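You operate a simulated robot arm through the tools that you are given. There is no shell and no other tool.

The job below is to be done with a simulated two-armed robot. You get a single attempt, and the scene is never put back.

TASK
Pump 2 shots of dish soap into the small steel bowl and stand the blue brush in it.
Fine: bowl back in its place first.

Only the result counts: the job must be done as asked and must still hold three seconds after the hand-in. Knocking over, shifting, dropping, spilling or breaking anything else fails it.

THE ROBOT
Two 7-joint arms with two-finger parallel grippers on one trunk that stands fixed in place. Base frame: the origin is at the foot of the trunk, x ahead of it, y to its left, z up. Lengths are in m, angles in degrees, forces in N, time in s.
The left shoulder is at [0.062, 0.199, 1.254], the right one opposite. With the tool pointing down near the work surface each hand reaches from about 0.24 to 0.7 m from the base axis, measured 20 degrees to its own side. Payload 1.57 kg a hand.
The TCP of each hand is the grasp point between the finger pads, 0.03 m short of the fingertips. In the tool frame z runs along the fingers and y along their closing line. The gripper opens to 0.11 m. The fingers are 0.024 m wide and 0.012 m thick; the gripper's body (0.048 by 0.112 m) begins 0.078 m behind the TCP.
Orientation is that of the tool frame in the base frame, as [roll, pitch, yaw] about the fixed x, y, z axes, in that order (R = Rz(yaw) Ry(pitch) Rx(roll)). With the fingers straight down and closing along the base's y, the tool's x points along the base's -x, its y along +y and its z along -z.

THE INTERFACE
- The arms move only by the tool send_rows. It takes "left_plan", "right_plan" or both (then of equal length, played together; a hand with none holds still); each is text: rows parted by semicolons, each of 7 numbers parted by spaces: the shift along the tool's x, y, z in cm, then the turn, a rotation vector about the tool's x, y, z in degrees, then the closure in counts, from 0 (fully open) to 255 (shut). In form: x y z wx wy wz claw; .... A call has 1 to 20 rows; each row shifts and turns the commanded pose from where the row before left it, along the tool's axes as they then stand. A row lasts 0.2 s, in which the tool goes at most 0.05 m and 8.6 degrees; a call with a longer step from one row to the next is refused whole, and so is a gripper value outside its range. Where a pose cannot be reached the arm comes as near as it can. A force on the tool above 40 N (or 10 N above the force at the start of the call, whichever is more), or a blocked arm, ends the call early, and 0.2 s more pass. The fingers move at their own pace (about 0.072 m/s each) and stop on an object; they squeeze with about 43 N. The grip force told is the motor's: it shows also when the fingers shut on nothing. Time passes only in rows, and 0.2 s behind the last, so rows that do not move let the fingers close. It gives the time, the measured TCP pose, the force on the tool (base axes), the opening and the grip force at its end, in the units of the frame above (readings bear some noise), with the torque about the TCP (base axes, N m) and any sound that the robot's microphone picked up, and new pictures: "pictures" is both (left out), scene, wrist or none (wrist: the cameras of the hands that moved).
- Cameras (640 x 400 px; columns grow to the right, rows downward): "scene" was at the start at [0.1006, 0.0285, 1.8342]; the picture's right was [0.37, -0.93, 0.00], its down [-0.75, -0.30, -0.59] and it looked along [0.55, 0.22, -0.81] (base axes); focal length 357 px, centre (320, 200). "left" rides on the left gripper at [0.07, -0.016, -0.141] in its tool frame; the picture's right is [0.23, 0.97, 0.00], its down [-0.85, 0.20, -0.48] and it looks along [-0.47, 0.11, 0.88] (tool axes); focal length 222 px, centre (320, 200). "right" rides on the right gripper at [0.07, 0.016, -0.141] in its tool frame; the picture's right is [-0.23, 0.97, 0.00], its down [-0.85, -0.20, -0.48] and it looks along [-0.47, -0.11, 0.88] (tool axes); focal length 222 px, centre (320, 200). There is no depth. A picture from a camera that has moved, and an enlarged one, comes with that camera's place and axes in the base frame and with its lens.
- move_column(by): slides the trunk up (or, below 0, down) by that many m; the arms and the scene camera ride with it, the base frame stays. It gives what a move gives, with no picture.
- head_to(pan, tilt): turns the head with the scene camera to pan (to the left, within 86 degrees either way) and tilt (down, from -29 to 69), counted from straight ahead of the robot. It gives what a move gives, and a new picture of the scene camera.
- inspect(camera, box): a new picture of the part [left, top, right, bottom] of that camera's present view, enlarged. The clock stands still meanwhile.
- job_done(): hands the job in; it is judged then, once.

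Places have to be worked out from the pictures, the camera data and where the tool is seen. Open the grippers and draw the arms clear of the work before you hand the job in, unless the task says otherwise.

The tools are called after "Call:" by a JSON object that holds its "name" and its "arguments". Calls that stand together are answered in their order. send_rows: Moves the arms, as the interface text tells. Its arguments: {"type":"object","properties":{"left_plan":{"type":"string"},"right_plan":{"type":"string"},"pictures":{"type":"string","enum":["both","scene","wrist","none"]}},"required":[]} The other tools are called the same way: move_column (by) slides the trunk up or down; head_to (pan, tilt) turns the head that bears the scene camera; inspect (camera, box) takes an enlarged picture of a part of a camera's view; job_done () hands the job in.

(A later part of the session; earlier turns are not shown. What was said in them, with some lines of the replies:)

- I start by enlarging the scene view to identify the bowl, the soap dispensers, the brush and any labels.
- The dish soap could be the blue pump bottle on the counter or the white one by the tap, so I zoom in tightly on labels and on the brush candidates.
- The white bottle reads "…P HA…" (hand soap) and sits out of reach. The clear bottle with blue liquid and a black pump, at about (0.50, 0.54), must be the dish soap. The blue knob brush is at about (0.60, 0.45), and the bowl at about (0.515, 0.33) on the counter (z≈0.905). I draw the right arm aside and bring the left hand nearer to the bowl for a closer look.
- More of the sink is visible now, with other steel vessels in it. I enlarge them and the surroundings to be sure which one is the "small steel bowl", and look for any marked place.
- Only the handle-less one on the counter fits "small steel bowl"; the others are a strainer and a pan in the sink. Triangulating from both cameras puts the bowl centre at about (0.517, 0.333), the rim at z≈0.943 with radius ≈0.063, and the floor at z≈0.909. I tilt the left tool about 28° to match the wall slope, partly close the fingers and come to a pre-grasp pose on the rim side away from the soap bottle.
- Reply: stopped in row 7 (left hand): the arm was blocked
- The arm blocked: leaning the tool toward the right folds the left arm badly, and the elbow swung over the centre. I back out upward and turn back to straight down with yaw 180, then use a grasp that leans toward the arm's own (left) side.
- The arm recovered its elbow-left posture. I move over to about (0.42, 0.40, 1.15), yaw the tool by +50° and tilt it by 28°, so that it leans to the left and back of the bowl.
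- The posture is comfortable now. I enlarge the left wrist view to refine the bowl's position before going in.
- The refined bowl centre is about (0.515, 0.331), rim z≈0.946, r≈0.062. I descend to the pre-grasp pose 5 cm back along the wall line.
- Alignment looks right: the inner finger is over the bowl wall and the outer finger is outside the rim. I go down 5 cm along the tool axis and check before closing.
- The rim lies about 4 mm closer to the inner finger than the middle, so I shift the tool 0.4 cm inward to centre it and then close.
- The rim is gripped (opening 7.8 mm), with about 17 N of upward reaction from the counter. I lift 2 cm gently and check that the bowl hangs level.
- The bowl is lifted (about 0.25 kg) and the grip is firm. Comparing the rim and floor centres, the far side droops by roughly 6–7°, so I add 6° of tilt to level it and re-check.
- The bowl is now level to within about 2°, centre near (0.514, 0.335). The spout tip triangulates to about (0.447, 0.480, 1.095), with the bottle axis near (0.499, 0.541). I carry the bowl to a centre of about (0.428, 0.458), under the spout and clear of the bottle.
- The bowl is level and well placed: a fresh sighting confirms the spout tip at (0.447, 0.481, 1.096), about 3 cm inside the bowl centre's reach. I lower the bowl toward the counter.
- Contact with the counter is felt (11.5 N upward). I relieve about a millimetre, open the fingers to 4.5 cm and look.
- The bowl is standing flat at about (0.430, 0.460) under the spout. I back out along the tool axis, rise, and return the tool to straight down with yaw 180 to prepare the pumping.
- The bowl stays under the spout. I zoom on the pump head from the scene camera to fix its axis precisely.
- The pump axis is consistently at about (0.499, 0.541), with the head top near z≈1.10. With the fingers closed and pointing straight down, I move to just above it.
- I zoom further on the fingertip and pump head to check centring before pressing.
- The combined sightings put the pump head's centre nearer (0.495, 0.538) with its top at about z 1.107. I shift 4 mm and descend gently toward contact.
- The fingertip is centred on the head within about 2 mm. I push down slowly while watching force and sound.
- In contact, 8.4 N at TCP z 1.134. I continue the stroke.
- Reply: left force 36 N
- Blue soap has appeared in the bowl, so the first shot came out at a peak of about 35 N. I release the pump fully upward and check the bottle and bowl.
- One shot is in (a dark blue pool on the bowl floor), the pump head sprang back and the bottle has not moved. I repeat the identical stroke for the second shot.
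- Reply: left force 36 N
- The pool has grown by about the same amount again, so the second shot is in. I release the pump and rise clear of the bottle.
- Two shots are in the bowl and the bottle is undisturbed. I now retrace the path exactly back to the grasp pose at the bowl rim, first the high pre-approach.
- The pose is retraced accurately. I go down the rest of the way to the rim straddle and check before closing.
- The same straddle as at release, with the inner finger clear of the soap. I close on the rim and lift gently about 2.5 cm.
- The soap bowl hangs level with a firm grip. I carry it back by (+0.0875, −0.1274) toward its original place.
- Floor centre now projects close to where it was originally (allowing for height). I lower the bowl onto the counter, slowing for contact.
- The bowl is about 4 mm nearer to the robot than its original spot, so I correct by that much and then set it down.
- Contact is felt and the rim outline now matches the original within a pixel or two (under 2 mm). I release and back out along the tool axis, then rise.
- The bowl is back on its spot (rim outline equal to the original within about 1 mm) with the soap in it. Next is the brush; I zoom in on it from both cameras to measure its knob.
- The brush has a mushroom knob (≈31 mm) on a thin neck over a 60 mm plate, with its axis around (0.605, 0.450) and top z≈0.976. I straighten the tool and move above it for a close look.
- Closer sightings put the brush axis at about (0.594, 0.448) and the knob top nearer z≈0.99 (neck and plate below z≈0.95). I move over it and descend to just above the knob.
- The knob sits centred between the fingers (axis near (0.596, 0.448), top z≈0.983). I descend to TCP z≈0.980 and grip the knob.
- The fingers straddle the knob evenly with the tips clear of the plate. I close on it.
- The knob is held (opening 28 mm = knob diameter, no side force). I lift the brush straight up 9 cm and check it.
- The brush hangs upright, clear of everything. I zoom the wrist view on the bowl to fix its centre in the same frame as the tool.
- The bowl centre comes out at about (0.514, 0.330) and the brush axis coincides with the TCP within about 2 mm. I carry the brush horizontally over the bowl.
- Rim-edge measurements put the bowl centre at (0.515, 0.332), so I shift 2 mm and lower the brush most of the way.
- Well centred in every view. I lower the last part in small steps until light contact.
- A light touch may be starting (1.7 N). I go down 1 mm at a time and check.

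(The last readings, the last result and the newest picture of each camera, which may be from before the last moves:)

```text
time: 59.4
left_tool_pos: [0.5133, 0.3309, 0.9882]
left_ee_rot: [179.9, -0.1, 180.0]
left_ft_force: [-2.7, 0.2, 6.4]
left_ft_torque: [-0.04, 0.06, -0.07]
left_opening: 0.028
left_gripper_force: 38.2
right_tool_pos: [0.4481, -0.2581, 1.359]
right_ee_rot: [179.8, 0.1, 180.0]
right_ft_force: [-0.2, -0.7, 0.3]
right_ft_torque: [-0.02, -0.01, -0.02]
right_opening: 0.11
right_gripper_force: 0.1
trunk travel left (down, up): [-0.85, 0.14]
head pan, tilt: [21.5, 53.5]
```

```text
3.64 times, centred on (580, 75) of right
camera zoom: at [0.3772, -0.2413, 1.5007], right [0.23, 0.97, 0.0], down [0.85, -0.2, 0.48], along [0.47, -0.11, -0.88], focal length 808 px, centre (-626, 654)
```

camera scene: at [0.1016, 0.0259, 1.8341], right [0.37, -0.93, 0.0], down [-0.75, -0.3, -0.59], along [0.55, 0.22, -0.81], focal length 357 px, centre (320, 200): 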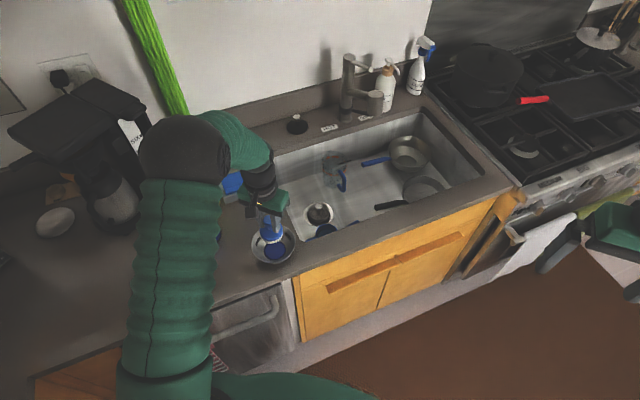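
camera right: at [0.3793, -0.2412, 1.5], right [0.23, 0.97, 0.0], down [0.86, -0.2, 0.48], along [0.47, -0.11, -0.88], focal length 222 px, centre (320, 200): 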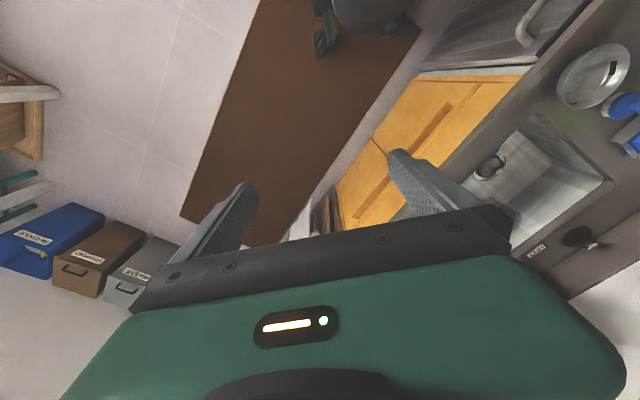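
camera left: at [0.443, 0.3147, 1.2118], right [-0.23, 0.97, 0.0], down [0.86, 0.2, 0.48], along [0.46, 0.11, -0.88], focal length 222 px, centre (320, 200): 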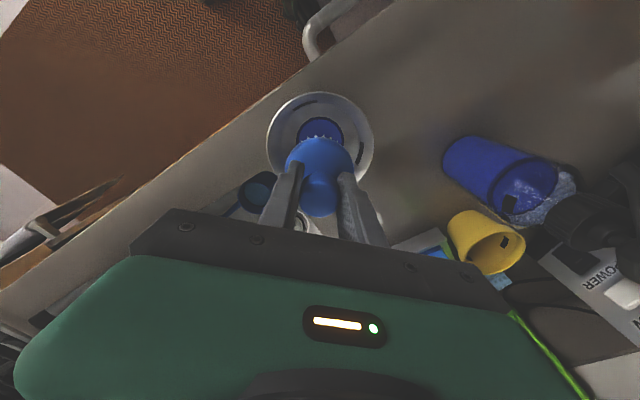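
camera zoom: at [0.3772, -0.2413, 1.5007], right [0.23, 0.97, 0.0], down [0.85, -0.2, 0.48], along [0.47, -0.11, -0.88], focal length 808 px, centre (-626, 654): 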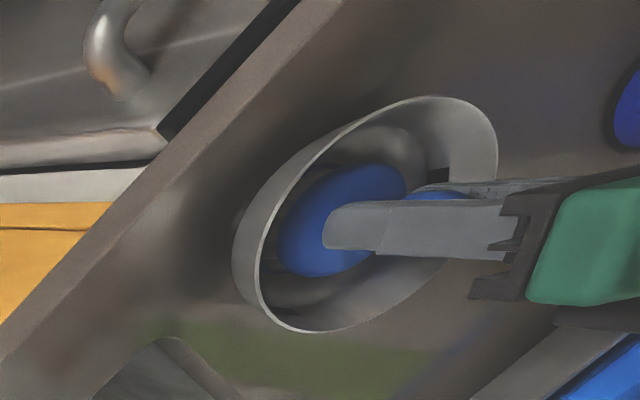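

The brush rests on the bowl with 6 N. I ease off half a millimetre and open the fingers gently to about 5 cm.

Call:
{"name": "send_rows", "arguments": {"left_plan": "0.05 0 -0.08 0 0 0 255; 0 0 0 0 0 0 185; 0 0 0 0 0 0 175; 0 0 0 0 0 0 160; 0 0 0 0 0 0 140; 0 0 0 0 0 0 140; 0 0 0 0 0 0 140", "pictures": "none"}}

Call:
{"name": "inspect", "arguments": {"camera": "scene", "box": [220, 180, 330, 280]}}

Call:
{"name": "inspect", "arguments": {"camera": "left", "box": [230, 80, 420, 240]}}

Call:
{"name": "inspect", "arguments": {"camera": "right", "box": [520, 20, 640, 130]}}

```text
time: 61.0
left_tool_pos: [0.5135, 0.331, 0.9874]
left_ee_rot: [-179.9, -0.1, -180.0]
left_ft_force: [0.7, 0.2, 0.3]
left_ft_torque: [-0.03, -0.01, -0.03]
left_opening: 0.0496
left_gripper_force: 0.1
right_tool_pos: [0.45, -0.2575, 1.3585]
right_ee_rot: [179.9, 0.1, -180.0]
right_ft_force: [-0.7, -1.0, 0.8]
right_ft_torque: [0.0, -0.01, 0.03]
right_opening: 0.11
right_gripper_force: 0.1
trunk travel left (down, up): [-0.85, 0.14]
head pan, tilt: [21.5, 53.5]
```

```text
4.00 times, centred on (275, 230) of scene
camera zoom: at [0.1014, 0.0261, 1.8342], right [0.37, -0.93, 0.0], down [-0.75, -0.3, -0.59], along [0.55, 0.22, -0.81], focal length 1429 px, centre (500, 80)
```

zoom: 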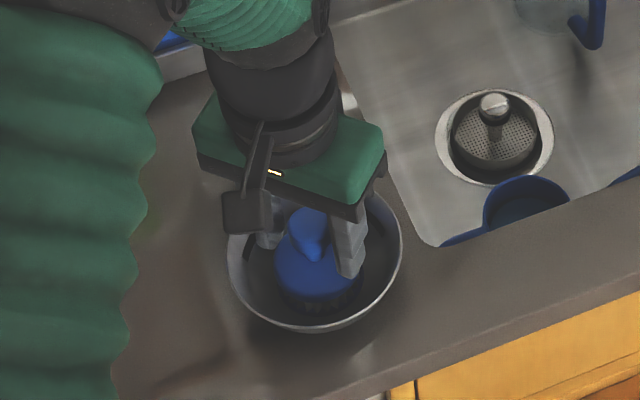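

```text
2.50 times, centred on (325, 160) of left
camera zoom: at [0.444, 0.3167, 1.1284], right [-0.23, 0.97, 0.0], down [0.86, 0.2, 0.48], along [0.46, 0.11, -0.88], focal length 555 px, centre (308, 300)
```

zoom: 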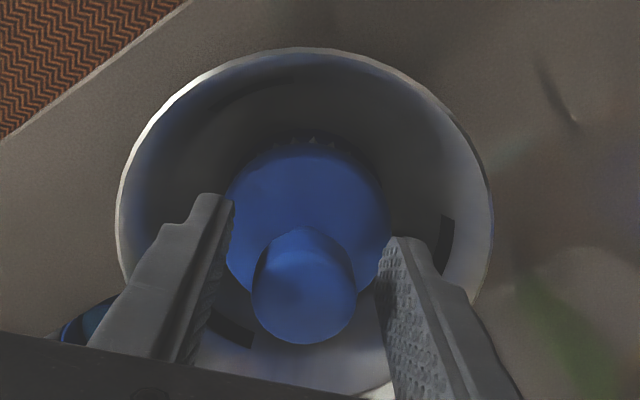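

```text
3.64 times, centred on (580, 75) of right
camera zoom: at [0.378, -0.2404, 1.5005], right [0.23, 0.97, 0.0], down [0.85, -0.2, 0.48], along [0.47, -0.11, -0.88], focal length 808 px, centre (-626, 654)
```

zoom: 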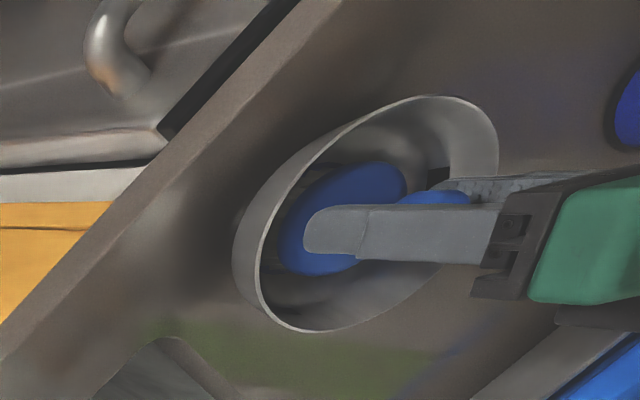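

The brush stands upright in the bowl, free between the fingers. I rise straight up, slowly at first.

Call:
{"name": "send_rows", "arguments": {"left_plan": "0 0 -0.7 0 0 0 140; 0 0 -1.3 0 0 0 140; 0 0 -2 0 0 0 140; 0 0 -3 0 0 0 140; 0 0 -4 0 0 0 120; 0 0 -4 0 0 0 100; 0 0 -4 0 0 0 60; 0 0 0 0 0 0 0", "pictures": "both"}}

Call:
{"name": "inspect", "arguments": {"camera": "scene", "box": [220, 180, 330, 280]}}

Call:
{"name": "inspect", "arguments": {"camera": "right", "box": [520, 20, 640, 130]}}

```text
time: 62.8
left_tool_pos: [0.5151, 0.3317, 1.178]
left_ee_rot: [-179.9, -0.1, -180.0]
left_ft_force: [0.3, -1.0, -0.4]
left_ft_torque: [0.01, -0.02, 0.02]
left_opening: 0.1102
left_gripper_force: 0.1
right_tool_pos: [0.4489, -0.2582, 1.3574]
right_ee_rot: [180.0, 0.1, 179.9]
right_ft_force: [0.4, -0.3, 0.1]
right_ft_torque: [-0.01, -0.02, -0.01]
right_opening: 0.1102
right_gripper_force: 0.1
trunk travel left (down, up): [-0.85, 0.14]
head pan, tilt: [21.5, 53.5]
camera scene: at [0.1013, 0.0257, 1.8342], right [0.37, -0.93, 0.0], down [-0.75, -0.3, -0.59], along [0.55, 0.22, -0.81], focal length 357 px, centre (320, 200)
camera left: at [0.4456, 0.3169, 1.3191], right [-0.23, 0.97, 0.0], down [0.86, 0.2, 0.48], along [0.46, 0.11, -0.88], focal length 222 px, centre (320, 200)
```

scene: 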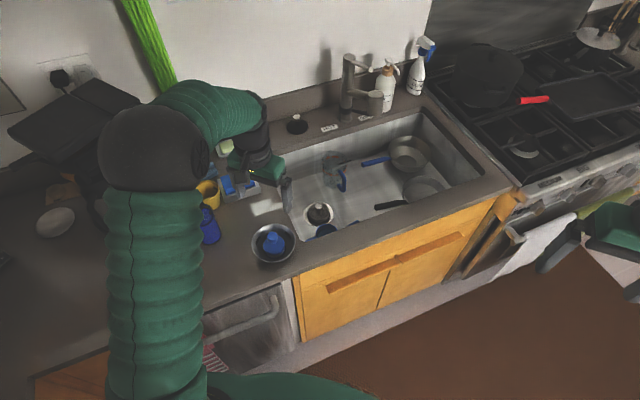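
left: 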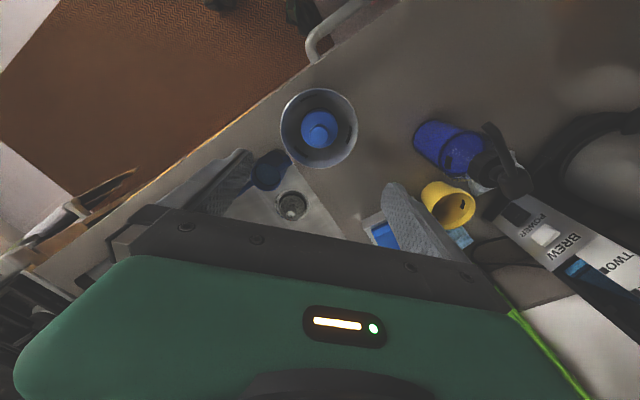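

```text
4.00 times, centred on (275, 230) of scene
camera zoom: at [0.1013, 0.0257, 1.8342], right [0.37, -0.93, 0.0], down [-0.75, -0.3, -0.59], along [0.55, 0.22, -0.81], focal length 1429 px, centre (500, 80)
```

zoom: 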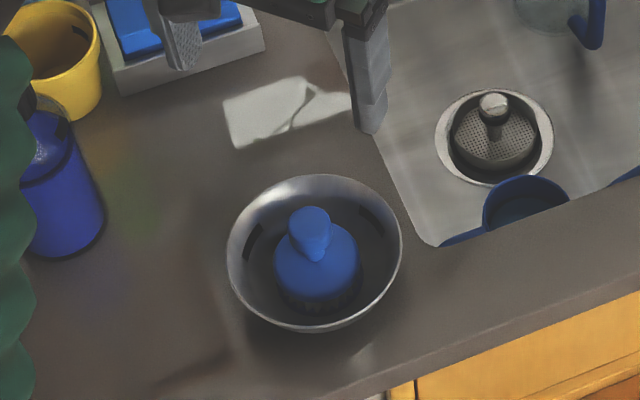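

```text
3.64 times, centred on (580, 75) of right
camera zoom: at [0.3784, -0.2407, 1.5003], right [0.23, 0.97, 0.0], down [0.85, -0.2, 0.48], along [0.47, -0.11, -0.88], focal length 808 px, centre (-626, 654)
```

zoom: 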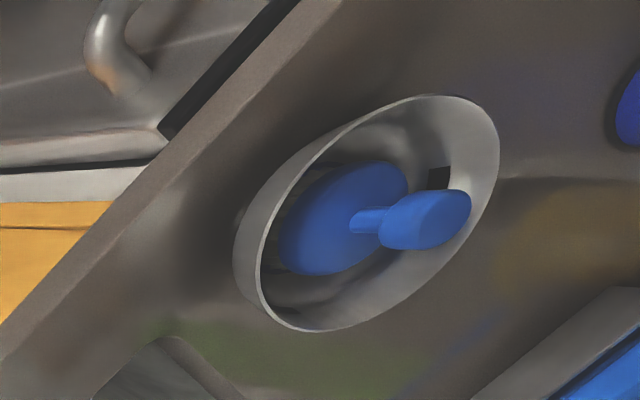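

The brush stands upright in the soap, the bowl is in its place and both grippers are open. I draw the left arm up and away to its starting area.

Call:
{"name": "send_rows", "arguments": {"left_plan": "0 0 -4.5 0 0 0 0; 0 0 -4.5 0 0 0 0; 0 0 -4.5 0 0 0 0; 0 0 -4.5 0 0 0 0; 2.2 3.5 0 0 0 0 0; 2.2 3.5 0 0 0 0 0; 2.2 3.5 0 0 0 0 0; 2.2 3.5 0 0 0 0 0; 2.2 3.5 0 0 0 0 0; 0 0 0 0 0 0 0; 0 0 0 0 0 0 0", "pictures": "both"}}

Call:
{"name": "inspect", "arguments": {"camera": "scene", "box": [150, 120, 310, 280]}}

Call:
{"name": "inspect", "arguments": {"camera": "left", "box": [200, 100, 420, 250]}}

Call:
{"name": "inspect", "arguments": {"camera": "scene", "box": [230, 190, 310, 270]}}

```text
time: 65.2
left_tool_pos: [0.4059, 0.5072, 1.3594]
left_ee_rot: [180.0, -0.2, 179.9]
left_ft_force: [0.2, 0.1, 0.4]
left_ft_torque: [-0.01, 0.0, 0.02]
left_opening: 0.1101
left_gripper_force: 0.1
right_tool_pos: [0.4499, -0.2566, 1.3573]
right_ee_rot: [-180.0, 0.0, 180.0]
right_ft_force: [1.1, -1.2, 0.1]
right_ft_torque: [0.05, 0.04, -0.02]
right_opening: 0.11
right_gripper_force: 0.0
trunk travel left (down, up): [-0.85, 0.14]
head pan, tilt: [21.5, 53.5]
camera scene: at [0.1015, 0.0263, 1.8341], right [0.37, -0.93, 0.0], down [-0.75, -0.3, -0.59], along [0.55, 0.22, -0.81], focal length 357 px, centre (320, 200)
camera left: at [0.336, 0.4919, 1.4996], right [-0.23, 0.97, 0.0], down [0.86, 0.2, 0.48], along [0.46, 0.11, -0.88], focal length 222 px, centre (320, 200)
```

scene: 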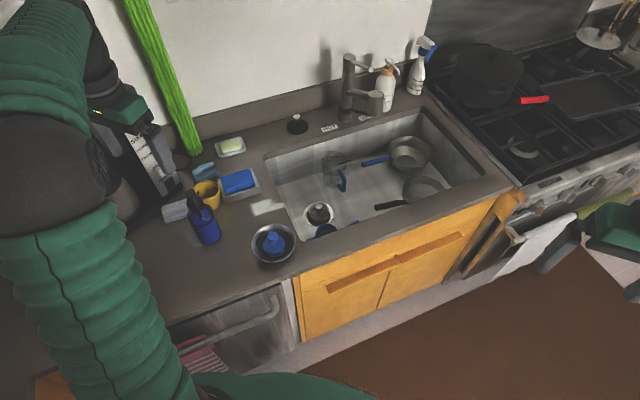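
left: 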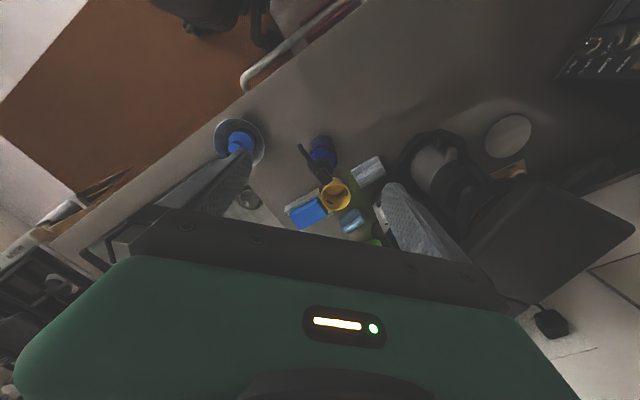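

```text
2.50 times, centred on (230, 200) of scene
camera zoom: at [0.1015, 0.0263, 1.8341], right [0.37, -0.93, 0.0], down [-0.75, -0.3, -0.59], along [0.55, 0.22, -0.81], focal length 893 px, centre (545, 200)
```

zoom: 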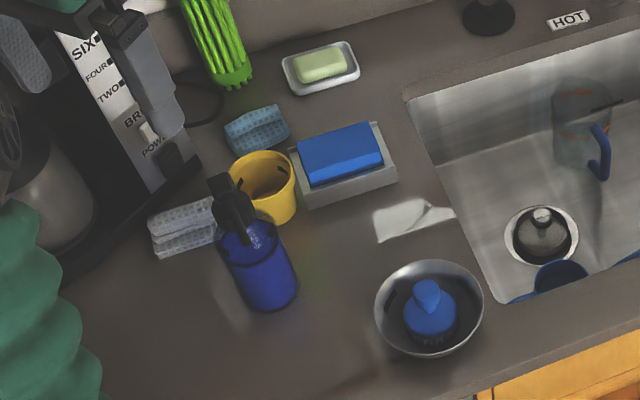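

```text
2.67 times, centred on (310, 175) of left
camera zoom: at [0.336, 0.4919, 1.4996], right [-0.23, 0.97, 0.0], down [0.86, 0.2, 0.48], along [0.46, 0.11, -0.88], focal length 592 px, centre (347, 267)
```

zoom: 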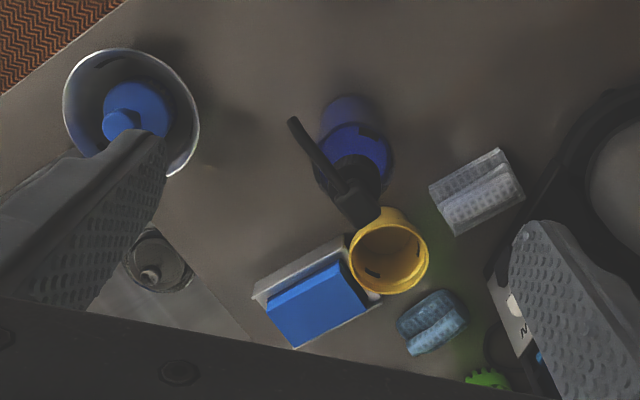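

```text
5.00 times, centred on (270, 230) of scene
camera zoom: at [0.1015, 0.0263, 1.8341], right [0.37, -0.93, 0.0], down [-0.75, -0.3, -0.59], along [0.55, 0.22, -0.81], focal length 1786 px, centre (570, 50)
```

zoom: 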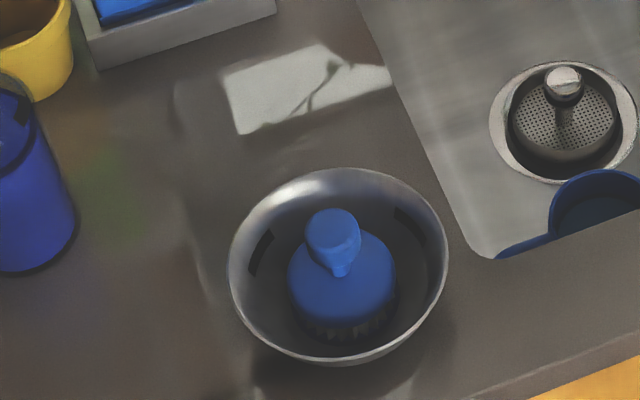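

The final pictures show the bowl within about 5 mm of its original spot with the two shots in it. The brush stands upright in the bowl, and the soap bottle, cup, tray and cloths are where they were at the start. Both grippers are open and clear, so I hand the job in.

Call:
{"name": "job_done", "arguments": {}}

```text
The job is handed in.
```

I pumped two shots of dish soap into the small steel bowl, put the bowl back in its place, and then stood the blue brush upright in it. The job is handed in; I have no verdict back yet.

- **Soap:** I took the clear bottle of blue liquid with the black pump as the dish soap. It has no label I could see. The white bottle by the tap appears to be hand soap. I pressed the pump twice, and the pool in the bowl grew by about the same amount each time. No spill was visible.
- **Bowl:** I moved it under the spout for pumping and returned it before placing the brush. It ended about 5 mm off its original spot, most likely nudged slightly while I set the brush in.
- **Brush:** It stands bristles down, and it was still upright in the last pictures, about four seconds after I let go.
- **Everything else:** The soap bottle, cup, tray and cloths look unmoved in the final pictures. Both grippers are open and clear of the counter.
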